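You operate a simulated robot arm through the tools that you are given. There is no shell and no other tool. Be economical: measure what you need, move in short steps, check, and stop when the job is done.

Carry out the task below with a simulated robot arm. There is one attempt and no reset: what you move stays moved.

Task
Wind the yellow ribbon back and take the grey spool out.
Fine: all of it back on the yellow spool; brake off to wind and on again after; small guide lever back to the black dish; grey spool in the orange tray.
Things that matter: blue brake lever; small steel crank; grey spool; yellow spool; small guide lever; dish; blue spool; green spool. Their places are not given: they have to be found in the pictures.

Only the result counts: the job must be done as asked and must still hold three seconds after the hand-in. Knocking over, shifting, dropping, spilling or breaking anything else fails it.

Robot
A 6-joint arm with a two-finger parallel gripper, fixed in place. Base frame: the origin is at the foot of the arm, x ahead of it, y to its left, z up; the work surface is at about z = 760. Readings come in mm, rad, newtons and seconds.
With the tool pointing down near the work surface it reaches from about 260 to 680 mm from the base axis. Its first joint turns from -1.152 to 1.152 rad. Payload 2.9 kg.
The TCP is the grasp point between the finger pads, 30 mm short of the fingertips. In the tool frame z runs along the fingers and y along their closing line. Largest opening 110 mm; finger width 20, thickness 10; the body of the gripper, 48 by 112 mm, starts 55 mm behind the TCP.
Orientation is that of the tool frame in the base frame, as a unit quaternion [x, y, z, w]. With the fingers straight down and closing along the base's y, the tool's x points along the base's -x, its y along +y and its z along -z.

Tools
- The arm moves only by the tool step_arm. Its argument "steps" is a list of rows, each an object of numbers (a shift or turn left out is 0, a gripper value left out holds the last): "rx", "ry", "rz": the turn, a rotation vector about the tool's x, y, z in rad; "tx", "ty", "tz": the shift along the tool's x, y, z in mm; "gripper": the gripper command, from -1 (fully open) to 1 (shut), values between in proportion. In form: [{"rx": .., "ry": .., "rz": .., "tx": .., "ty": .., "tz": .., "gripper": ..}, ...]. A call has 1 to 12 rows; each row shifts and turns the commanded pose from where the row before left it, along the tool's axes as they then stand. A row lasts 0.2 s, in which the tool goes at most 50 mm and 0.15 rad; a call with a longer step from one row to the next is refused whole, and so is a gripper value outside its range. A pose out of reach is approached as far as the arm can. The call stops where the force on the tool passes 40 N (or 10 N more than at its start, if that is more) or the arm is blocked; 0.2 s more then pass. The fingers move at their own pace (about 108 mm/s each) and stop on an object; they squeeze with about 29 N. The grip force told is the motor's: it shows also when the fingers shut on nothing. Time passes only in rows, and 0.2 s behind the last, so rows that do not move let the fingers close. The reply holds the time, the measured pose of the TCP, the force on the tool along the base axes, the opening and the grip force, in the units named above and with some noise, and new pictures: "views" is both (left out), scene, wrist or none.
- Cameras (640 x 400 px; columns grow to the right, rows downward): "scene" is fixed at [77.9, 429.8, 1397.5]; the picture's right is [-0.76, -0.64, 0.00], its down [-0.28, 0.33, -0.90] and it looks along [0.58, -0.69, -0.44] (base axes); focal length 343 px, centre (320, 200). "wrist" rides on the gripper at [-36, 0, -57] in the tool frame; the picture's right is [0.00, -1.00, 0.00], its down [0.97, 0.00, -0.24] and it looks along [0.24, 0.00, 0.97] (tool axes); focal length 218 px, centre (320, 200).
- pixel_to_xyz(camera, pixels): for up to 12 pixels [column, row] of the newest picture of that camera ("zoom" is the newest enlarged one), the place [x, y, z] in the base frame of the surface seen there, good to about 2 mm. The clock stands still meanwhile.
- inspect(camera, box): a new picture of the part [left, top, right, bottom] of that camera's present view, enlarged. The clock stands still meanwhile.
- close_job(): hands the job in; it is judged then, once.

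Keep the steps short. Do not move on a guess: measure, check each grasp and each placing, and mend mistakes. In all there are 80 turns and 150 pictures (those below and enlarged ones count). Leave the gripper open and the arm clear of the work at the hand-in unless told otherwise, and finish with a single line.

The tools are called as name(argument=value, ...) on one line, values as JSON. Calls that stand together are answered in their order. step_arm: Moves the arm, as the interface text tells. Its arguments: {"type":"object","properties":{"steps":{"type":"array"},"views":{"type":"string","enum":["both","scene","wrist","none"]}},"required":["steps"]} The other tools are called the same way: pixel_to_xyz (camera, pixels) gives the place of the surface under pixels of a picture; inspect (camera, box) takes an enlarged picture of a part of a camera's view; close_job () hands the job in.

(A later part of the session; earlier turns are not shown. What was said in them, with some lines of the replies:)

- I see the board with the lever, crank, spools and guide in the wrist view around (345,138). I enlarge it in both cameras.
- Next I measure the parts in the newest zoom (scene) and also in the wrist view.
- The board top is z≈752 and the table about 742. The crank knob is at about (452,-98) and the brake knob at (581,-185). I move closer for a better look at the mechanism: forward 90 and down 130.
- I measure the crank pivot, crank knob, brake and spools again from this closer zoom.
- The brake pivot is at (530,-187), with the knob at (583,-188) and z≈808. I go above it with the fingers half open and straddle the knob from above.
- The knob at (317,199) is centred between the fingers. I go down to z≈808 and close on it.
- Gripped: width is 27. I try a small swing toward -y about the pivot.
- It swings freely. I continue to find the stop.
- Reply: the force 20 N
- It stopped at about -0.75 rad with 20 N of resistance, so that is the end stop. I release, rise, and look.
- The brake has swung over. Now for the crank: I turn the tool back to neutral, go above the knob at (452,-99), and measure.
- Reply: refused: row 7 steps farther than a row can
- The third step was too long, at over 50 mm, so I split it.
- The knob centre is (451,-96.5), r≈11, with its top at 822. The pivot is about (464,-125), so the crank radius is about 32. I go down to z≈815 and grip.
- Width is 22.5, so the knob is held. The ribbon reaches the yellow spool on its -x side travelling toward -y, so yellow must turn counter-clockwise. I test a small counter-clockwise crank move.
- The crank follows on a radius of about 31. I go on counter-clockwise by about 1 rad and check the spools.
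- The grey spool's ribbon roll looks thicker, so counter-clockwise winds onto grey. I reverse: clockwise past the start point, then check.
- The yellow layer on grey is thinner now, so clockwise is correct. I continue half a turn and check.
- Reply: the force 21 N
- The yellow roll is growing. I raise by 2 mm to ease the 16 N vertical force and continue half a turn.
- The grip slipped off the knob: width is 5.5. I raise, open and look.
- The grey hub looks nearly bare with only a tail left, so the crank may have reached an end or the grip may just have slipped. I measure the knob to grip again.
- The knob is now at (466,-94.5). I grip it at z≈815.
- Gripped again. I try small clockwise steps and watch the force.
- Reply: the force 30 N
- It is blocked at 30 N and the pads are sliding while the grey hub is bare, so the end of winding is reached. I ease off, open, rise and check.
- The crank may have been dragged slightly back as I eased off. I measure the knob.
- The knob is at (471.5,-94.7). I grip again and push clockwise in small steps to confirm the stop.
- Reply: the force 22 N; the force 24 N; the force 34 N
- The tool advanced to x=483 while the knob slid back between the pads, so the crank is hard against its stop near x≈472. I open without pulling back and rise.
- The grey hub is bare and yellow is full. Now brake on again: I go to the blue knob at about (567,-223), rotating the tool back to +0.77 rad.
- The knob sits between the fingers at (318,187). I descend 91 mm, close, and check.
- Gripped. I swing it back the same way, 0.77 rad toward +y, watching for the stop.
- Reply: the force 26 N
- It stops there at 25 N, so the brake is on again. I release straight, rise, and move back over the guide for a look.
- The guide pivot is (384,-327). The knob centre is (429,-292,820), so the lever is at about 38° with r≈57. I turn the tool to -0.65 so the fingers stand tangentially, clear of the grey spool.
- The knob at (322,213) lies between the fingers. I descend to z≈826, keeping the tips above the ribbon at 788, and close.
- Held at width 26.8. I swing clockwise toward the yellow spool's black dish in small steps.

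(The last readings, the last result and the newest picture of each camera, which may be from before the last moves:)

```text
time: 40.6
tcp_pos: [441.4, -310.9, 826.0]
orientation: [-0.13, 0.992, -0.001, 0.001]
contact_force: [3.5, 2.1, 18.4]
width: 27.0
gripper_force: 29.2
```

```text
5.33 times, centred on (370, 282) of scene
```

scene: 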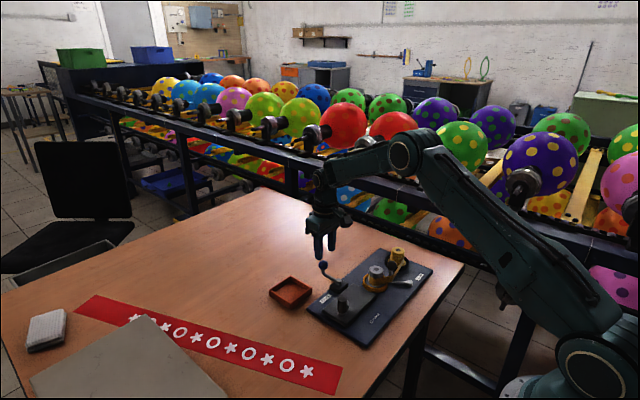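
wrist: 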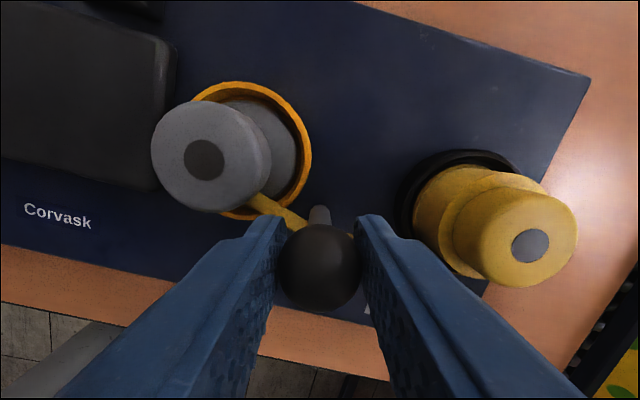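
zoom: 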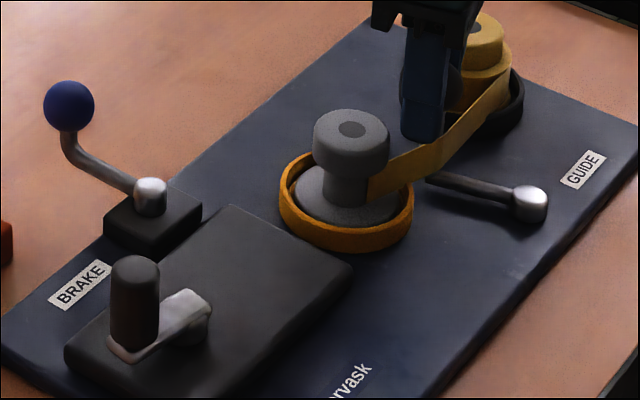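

The lever follows. I continue the swing.

step_arm(steps=[{"ty": -5.7, "tx": 0.3, "rz": 0.1, "tz": -0.5}, {"ty": -5.7, "tx": 0.3, "rz": 0.1, "tz": -0.5}, {"ty": -5.7, "tx": 0.3, "rz": 0.1}, {"ty": -5.7, "tx": 0.3, "rz": 0.1}, {"ty": -5.7, "tx": 0.3, "rz": 0.1}, {}], views="wrist")

inspect(camera="scene", box=[310, 245, 430, 320])

```text
time: 42.0
tcp_pos: [441.1, -340.1, 826.5]
orientation: [0.12, 0.993, -0.001, 0.002]
contact_force: [18.3, -4.3, 4.1]
width: 27.2
gripper_force: 29.3
```

wrist: 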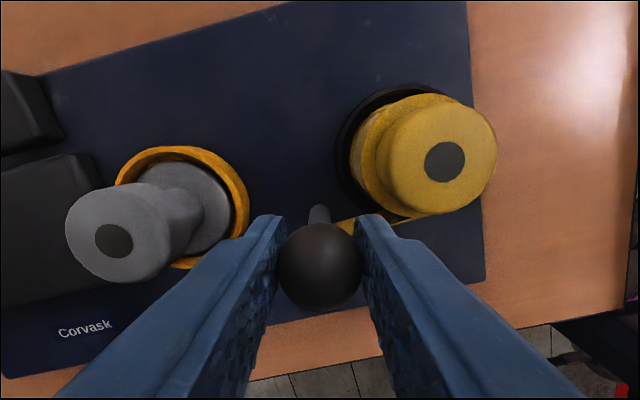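

```text
5.33 times, centred on (370, 282) of scene
```

zoom: 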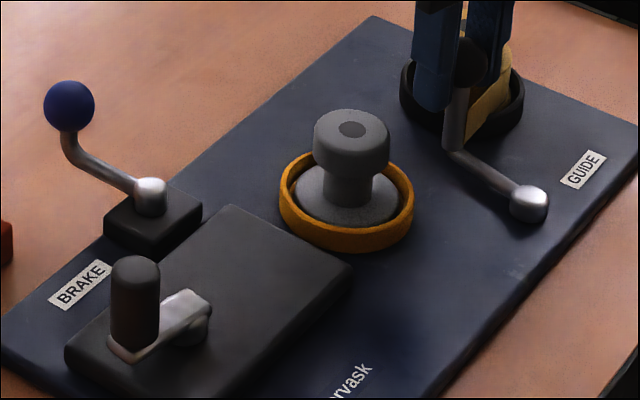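

The ribbon has left grey and hangs from the guide to yellow. I continue gently toward the black dish until the stop.

step_arm(steps=[{"ty": -5.7, "tx": -0.5, "rz": 0.1}, {"ty": -5.7, "tx": 0, "rz": 0.1}, {"ty": -5.7, "tx": 0.3, "rz": 0.1}, {}], views="wrist")

inspect(camera="scene", box=[310, 245, 430, 320])

```text
time: 43.0
tcp_pos: [435.0, -356.1, 825.5]
orientation: [0.268, 0.963, 0.0, 0.0]
contact_force: [4.1, -4.8, 5.1]
width: 27.1
gripper_force: 29.3
```

wrist: 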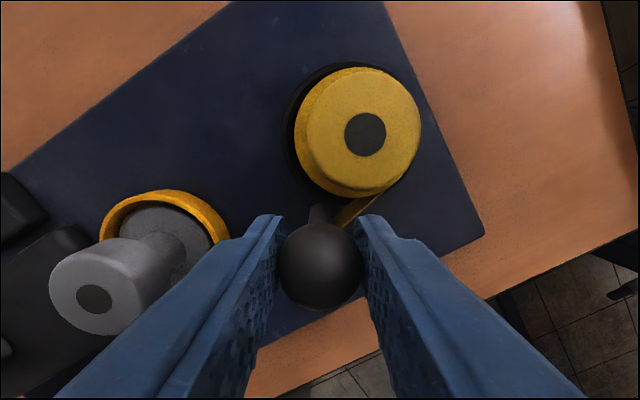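

```text
5.33 times, centred on (370, 282) of scene
```

zoom: 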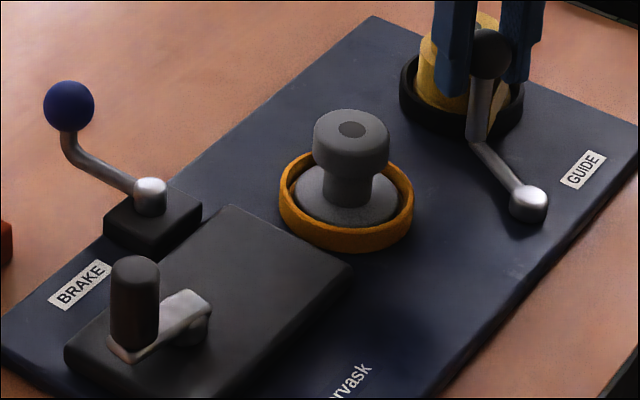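

The lever is near -0.54 rad, with the dish at about -0.68. I continue in small steps until it stops.

step_arm(steps=[{"ty": -2.9, "tx": 0.1, "rz": 0.05}, {"ty": -2.9, "tx": 0.1, "rz": 0.05}, {}], views="none")

step_arm(steps=[{"ty": -2.9, "tx": 0.1, "rz": 0.05}, {}], views="wrist")

```text
time: 43.8
tcp_pos: [431.6, -360.9, 826.6]
orientation: [0.315, 0.949, 0.0, 0.0]
contact_force: [11.0, -8.4, 0.4]
width: 27.4
gripper_force: 29.6
```

```text
time: 44.4
tcp_pos: [430.0, -362.7, 826.1]
orientation: [0.337, 0.942, 0.0, 0.0]
contact_force: [7.2, -0.2, 0.0]
width: 26.8
gripper_force: 28.6
```

wrist: 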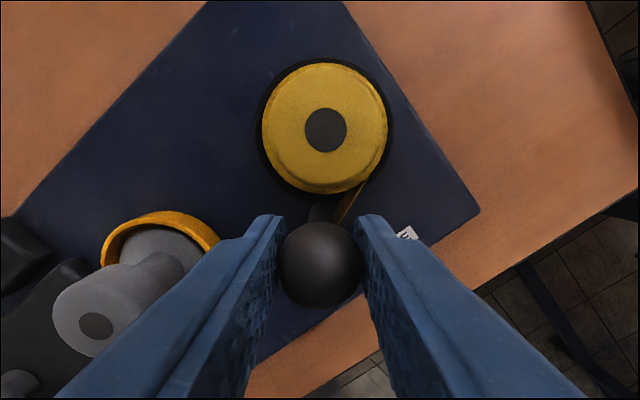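

The lever now points straight at the yellow spool. One more small step to see whether there is a stop.

step_arm(steps=[{"ty": -2.5, "tx": 0.1, "rz": 0.04}, {}], views="none")

```text
time: 45.0
tcp_pos: [430.2, -362.7, 825.8]
orientation: [0.354, 0.935, 0.001, -0.001]
contact_force: [12.9, 16.7, 0.1]
width: 27.2
gripper_force: 29.6
```

The tool did not advance and the force opposes it, so it is at the stop by the dish. I release and rise.

step_arm(steps=[{"ty": 1, "rz": -0.02}, {"gripper": 0.3}, {}, {"tz": -40}, {"tz": -40}, {}], views="wrist")

inspect(camera="scene", box=[310, 245, 430, 320])

```text
time: 46.4
tcp_pos: [427.9, -365.5, 909.2]
orientation: [0.347, 0.938, 0.0, -0.001]
contact_force: [0.0, -0.2, -0.9]
width: 38.7
gripper_force: 0.2
```

wrist: 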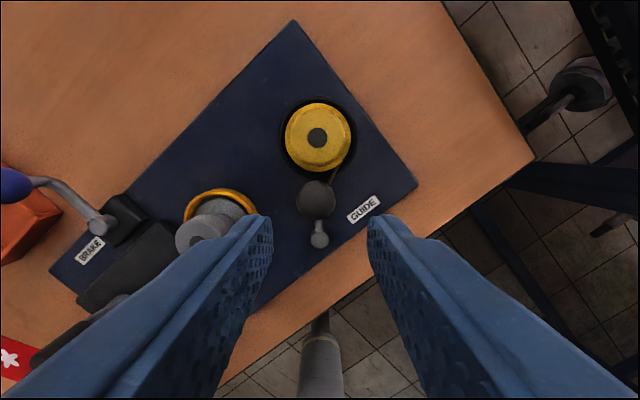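

```text
5.33 times, centred on (370, 282) of scene
```

zoom: 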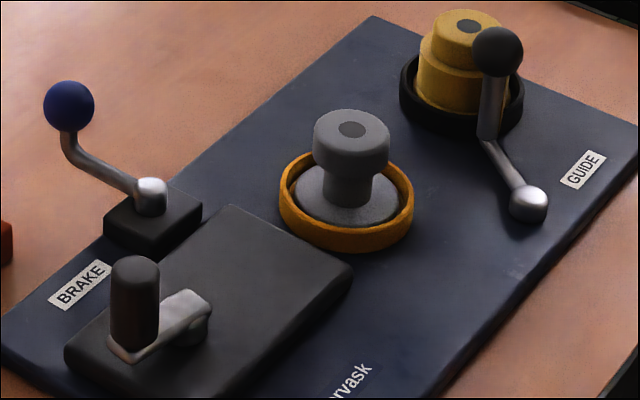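

The guide lever rests at the black dish. Next is the grey spool at (459,-265): I rotate the tool to neutral, open to 60 mm and go above it.

step_arm(steps=[{"rz": -0.142}, {"rz": -0.142}, {"rz": -0.142}, {"rz": -0.142}, {"rz": -0.141}, {"tx": -10, "ty": 33, "gripper": -0.1}, {"tx": -10, "ty": 33}, {"tx": -11.5, "ty": 34.5}, {}], views="wrist")

inspect(camera="wrist", box=[220, 100, 420, 225])

```text
time: 48.4
tcp_pos: [458.7, -261.3, 904.9]
orientation: [0.0, 1.0, 0.001, 0.0]
contact_force: [0.0, -0.1, 0.5]
width: 60.6
gripper_force: 0.2
```

wrist: 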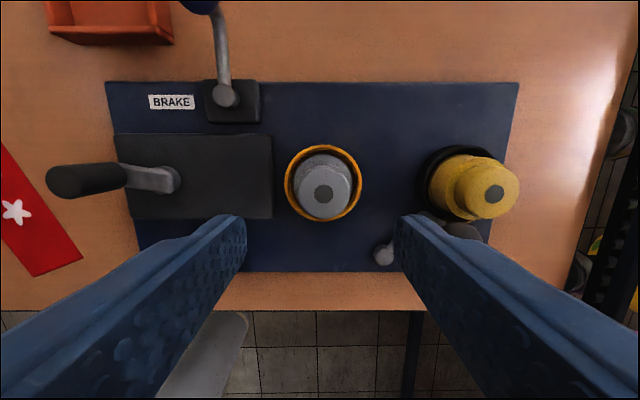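

```text
3.20 times, centred on (320, 162) of wrist
```

zoom: 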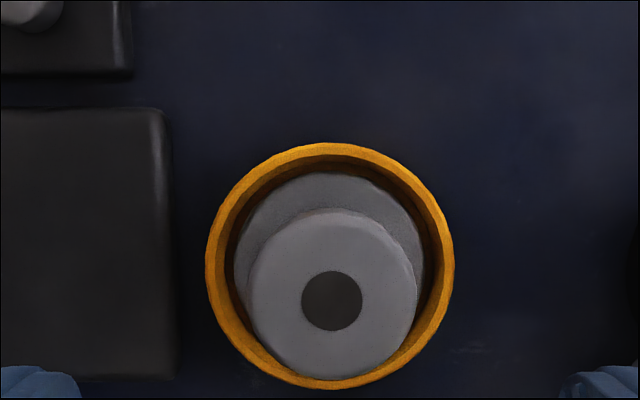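

pixel_to_xyz(camera="zoom", pixels=[[332, 300], [252, 290], [412, 290], [332, 372], [332, 218], [290, 205], [245, 230], [215, 260], [445, 260], [325, 148]])

pixel_to_xyz(camera="scene", pixels=[[291, 291], [270, 291], [310, 291], [290, 277], [289, 307], [283, 283]])

```text
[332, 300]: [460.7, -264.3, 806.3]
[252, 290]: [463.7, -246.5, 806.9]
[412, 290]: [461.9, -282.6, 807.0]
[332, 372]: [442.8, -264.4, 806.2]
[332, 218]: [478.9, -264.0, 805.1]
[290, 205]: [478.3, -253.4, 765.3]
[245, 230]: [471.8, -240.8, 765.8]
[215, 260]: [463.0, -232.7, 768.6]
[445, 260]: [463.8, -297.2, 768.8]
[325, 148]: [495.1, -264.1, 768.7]
```

```text
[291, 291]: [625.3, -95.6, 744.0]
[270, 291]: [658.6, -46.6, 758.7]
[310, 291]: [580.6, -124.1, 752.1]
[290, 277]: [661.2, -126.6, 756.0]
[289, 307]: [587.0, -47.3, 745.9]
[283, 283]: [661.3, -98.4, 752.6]
```

The spool centre is (460.5,-264.4) with cap r 18.5. The flange and ring tops are ≤769, so I keep the tips at 773 (TCP 803). I descend and grip the cap.

step_arm(steps=[{"tx": -1.5, "ty": -3, "tz": 35}, {"tz": 35}, {"tz": 32}, {"gripper": 0.9}, {}, {}], views="wrist")

```text
time: 49.8
tcp_pos: [463.2, -265.3, 802.8]
orientation: [0.001, 1.0, 0.0, -0.001]
contact_force: [0.7, 0.6, -0.8]
width: 38.3
gripper_force: 28.9
```

wrist: 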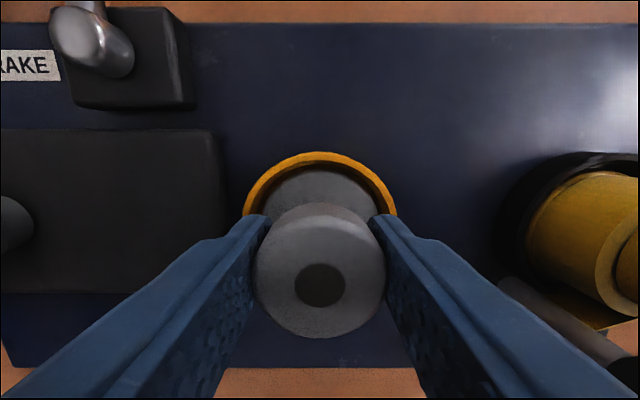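

The cap is gripped at 38 mm. I lift slowly straight up 20 mm and check the force.

step_arm(steps=[{"tz": -7}, {"tz": -7}, {"tz": -8}, {}], views="scene")

inspect(camera="scene", box=[310, 225, 430, 320])

```text
time: 50.8
tcp_pos: [461.9, -265.5, 824.7]
orientation: [-0.001, 1.0, -0.001, 0.0]
contact_force: [0.0, 1.0, -0.2]
width: 38.3
gripper_force: 28.8
```

scene: 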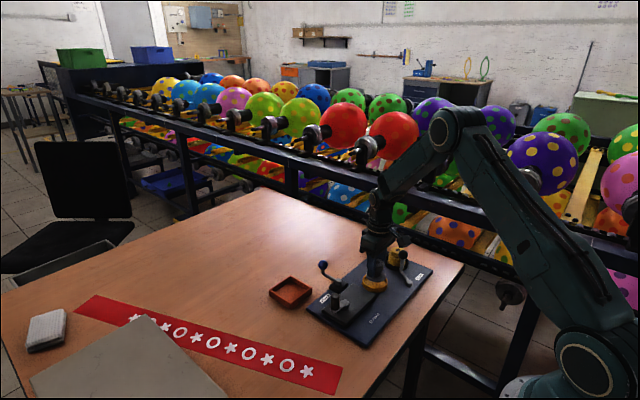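

```text
4.21 times, centred on (370, 272) of scene
```

zoom: 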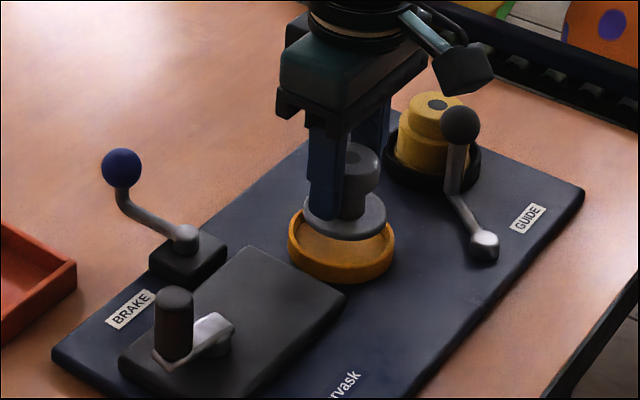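

The spool lifts freely off the dish. I raise it clear and carry it to above the tray.

step_arm(steps=[{"tz": -35}, {"tz": -35}, {"tz": -30}, {"tx": -27, "ty": 29}, {"tx": -27, "ty": 29}, {"tx": -27, "ty": 29}, {"tx": -27, "ty": 29}, {"tx": -27, "ty": 29}, {"tx": -28, "ty": 28}, {}], views="both")

```text
time: 53.0
tcp_pos: [623.1, -94.4, 926.4]
orientation: [0.0, 1.0, 0.0, 0.0]
contact_force: [-0.3, -0.5, 0.3]
width: 38.5
gripper_force: 29.6
```

scene: 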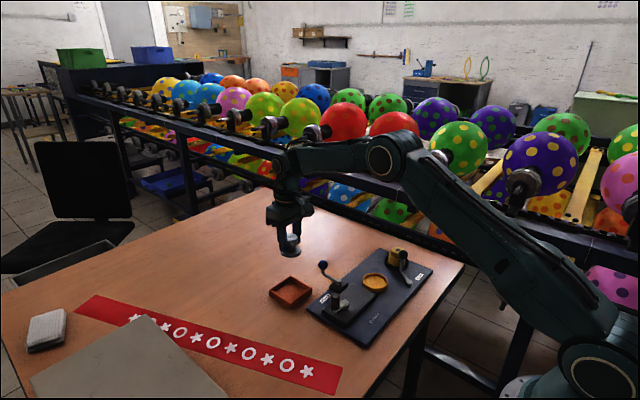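
wrist: 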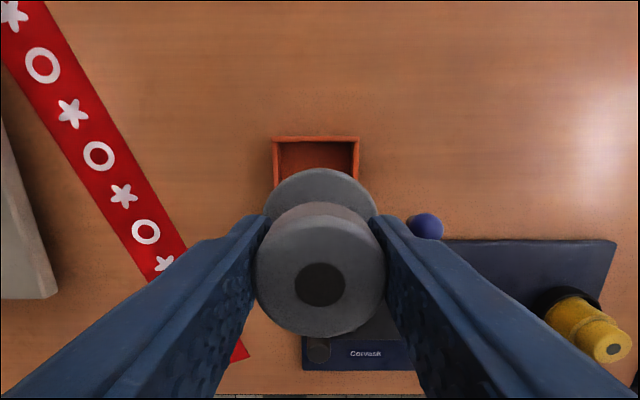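

I measure the tray rim here and in the scene view.

pixel_to_xyz(camera="wrist", pixels=[[275, 145], [357, 145], [274, 170], [357, 165], [315, 139], [316, 150]])

inspect(camera="scene", box=[250, 260, 330, 320])

```text
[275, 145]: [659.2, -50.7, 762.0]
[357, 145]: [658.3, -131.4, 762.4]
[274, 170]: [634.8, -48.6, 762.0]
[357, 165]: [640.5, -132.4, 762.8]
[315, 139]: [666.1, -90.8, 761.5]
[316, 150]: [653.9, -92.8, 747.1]
```

```text
6.67 times, centred on (290, 290) of scene
```

zoom: 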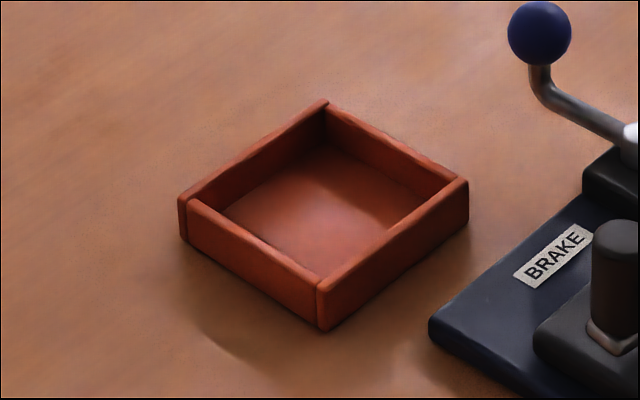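

pixel_to_xyz(camera="zoom", pixels=[[325, 104], [463, 183], [320, 284], [188, 200], [395, 232], [250, 240], [325, 200], [395, 144], [255, 152]])

```text
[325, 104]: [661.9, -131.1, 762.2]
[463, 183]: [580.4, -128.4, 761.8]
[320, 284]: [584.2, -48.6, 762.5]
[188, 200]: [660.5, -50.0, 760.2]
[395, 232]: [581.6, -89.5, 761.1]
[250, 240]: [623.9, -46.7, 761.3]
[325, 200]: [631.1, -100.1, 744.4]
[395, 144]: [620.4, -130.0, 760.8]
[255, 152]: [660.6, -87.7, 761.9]
```

The tray centre is (622.5,-90), with the rim at 762 and the floor at 745. I shift +4 in y and lower to TCP ≈ 797.

step_arm(steps=[{"ty": 4, "tz": 30}, {"tz": 35}, {"tz": 35}, {"tz": 29}, {}], views="scene")

inspect(camera="scene", box=[250, 240, 350, 320])

```text
time: 54.2
tcp_pos: [626.7, -89.5, 796.8]
orientation: [0.0, 1.0, 0.0, 0.0]
contact_force: [0.0, -0.1, -0.2]
width: 37.9
gripper_force: 29.1
```

scene: 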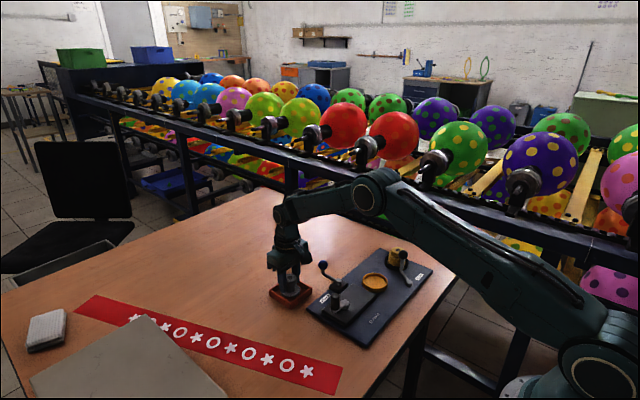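

```text
5.00 times, centred on (300, 280) of scene
```

zoom: 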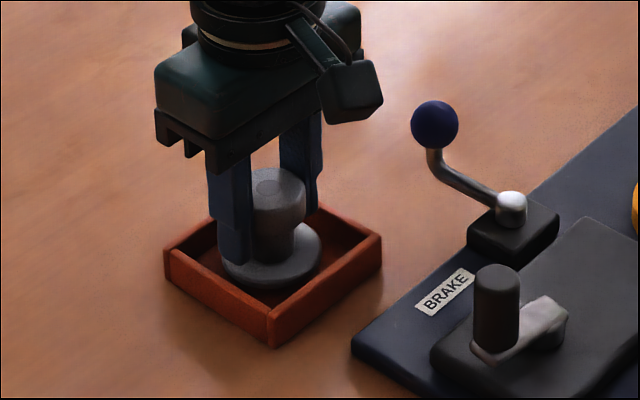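

The spool is inside the tray walls. I lower in small steps to contact.

step_arm(steps=[{"tz": 2}, {"tz": 2}, {"tz": 2}, {}], views="none")

```text
time: 55.2
tcp_pos: [623.7, -90.5, 790.7]
orientation: [0.0, 1.0, 0.0, 0.0]
contact_force: [0.8, -0.2, -0.9]
width: 38.3
gripper_force: 28.9
```

step_arm(steps=[{"tz": 1}, {"tz": 1}, {}], views="none")

inspect(camera="scene", box=[250, 240, 350, 320])

```text
time: 56.0
tcp_pos: [626.1, -89.2, 789.5]
orientation: [0.0, 1.0, 0.0, 0.0]
contact_force: [0.1, -0.3, -0.1]
width: 38.1
gripper_force: 29.1
```

```text
5.00 times, centred on (300, 280) of scene
```

zoom: 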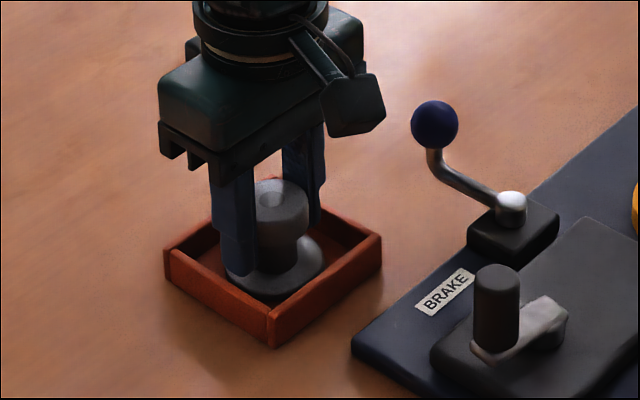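

No contact yet, so I continue slowly.

step_arm(steps=[{"tz": 1}, {"tz": 1}, {"tz": 1}, {}], views="none")

step_arm(steps=[{"tz": 1}, {"tz": 1}, {}], views="none")

```text
time: 57.0
tcp_pos: [624.6, -90.6, 787.1]
orientation: [0.0, 1.0, -0.001, 0.001]
contact_force: [-0.7, 0.6, 5.7]
width: 38.4
gripper_force: 29.2
```

```text
time: 57.8
tcp_pos: [625.9, -90.8, 786.2]
orientation: [0.0, 1.0, 0.0, 0.003]
contact_force: [-1.8, -0.7, 20.8]
width: 38.5
gripper_force: 29.0
```

Contact at z≈787: the spool is standing on the tray floor. I back off 1.5 mm, open only to about 50 mm to stay inside the walls, and rise.

step_arm(steps=[{"tz": -1.5}, {"gripper": 0.1}, {}, {}, {"tz": -25}, {"tz": -35}, {"tz": -40}, {"tz": -40}, {"gripper": -1}, {}], views="both")

inspect(camera="scene", box=[260, 235, 440, 350])

```text
time: 60.0
tcp_pos: [624.5, -89.6, 924.6]
orientation: [0.0, 1.0, 0.0, 0.0]
contact_force: [-0.2, 0.0, 0.5]
width: 110.0
gripper_force: 0.1
```

scene: 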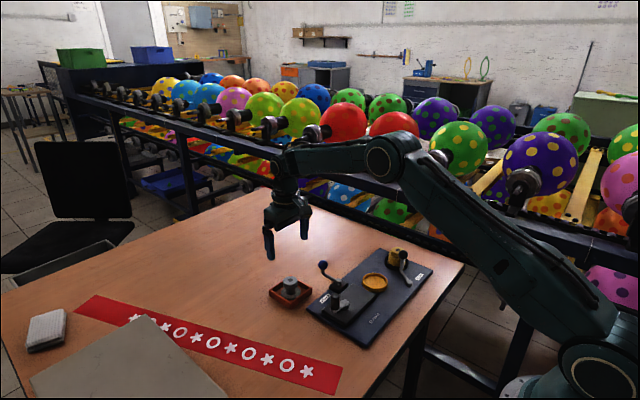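
wrist: 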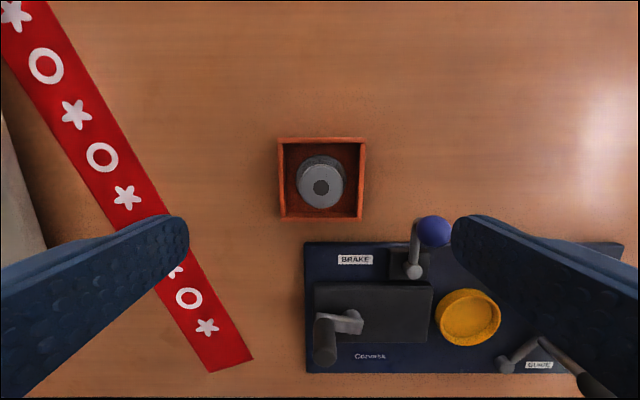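

```text
3.48 times, centred on (350, 292) of scene
```

zoom: 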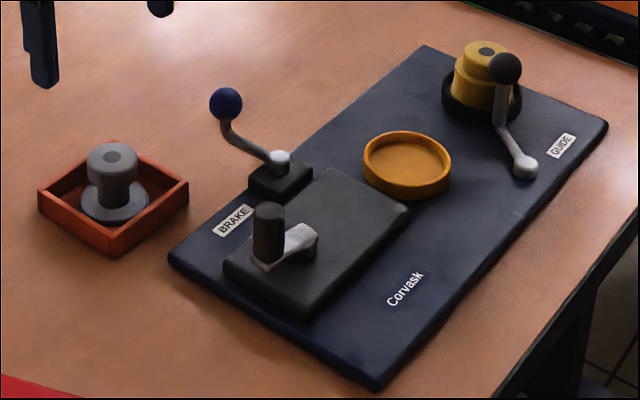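

All parts look in place. The arm rises well clear, and I take a last look at the yellow spool and guide.

step_arm(steps=[{"tz": -45}, {"tz": -45}, {"tz": -45, "tx": 20}, {"tx": 40}, {"tx": 40}, {"tx": 40, "ty": -40}, {"ty": -45}, {"ty": -45}, {}], views="none")

inspect(camera="scene", box=[375, 240, 425, 290])

inspect(camera="wrist", box=[160, 0, 480, 200])

```text
refused: row 6 steps farther than a row can; nothing moved
```

```text
8.00 times, centred on (400, 265) of scene
```

zoom: 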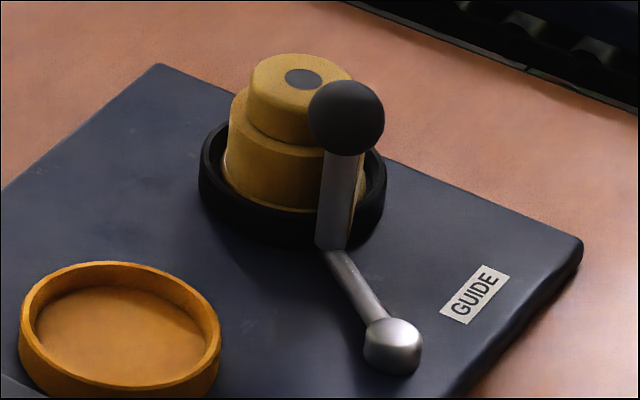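

```text
2.00 times, centred on (320, 100) of wrist
```

zoom: 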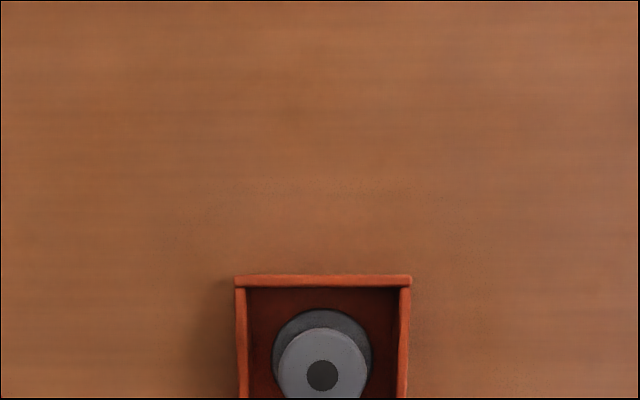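

The ribbon is on yellow and the guide is at the black dish. I raise the arm with shorter moves.

step_arm(steps=[{"tz": -45}, {"tz": -45}, {"tz": -45}, {"tx": 40}, {"tx": 40}, {}], views="scene")

```text
time: 61.4
tcp_pos: [544.4, -88.1, 1059.5]
orientation: [0.0, 1.0, 0.0, 0.001]
contact_force: [-0.2, -0.3, -0.9]
width: 110.0
gripper_force: 0.1
```

scene: 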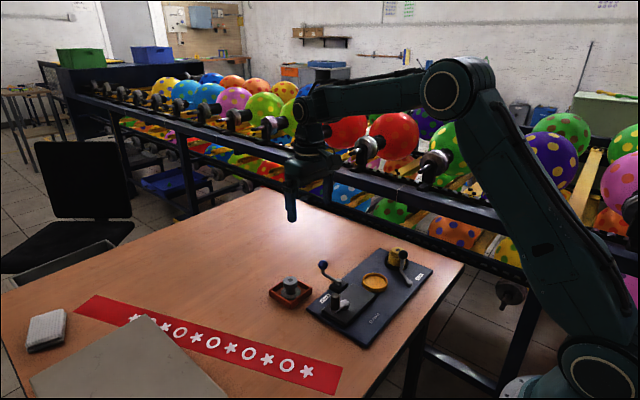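

The arm is clear, the gripper is open, and everything is in place, so I hand it in.

close_job()

```text
The job is handed in.
```

The yellow ribbon is wound back on the yellow spool, the brake is on again, the guide lever is at the black dish, and the grey spool is in the orange tray; the job is handed in.
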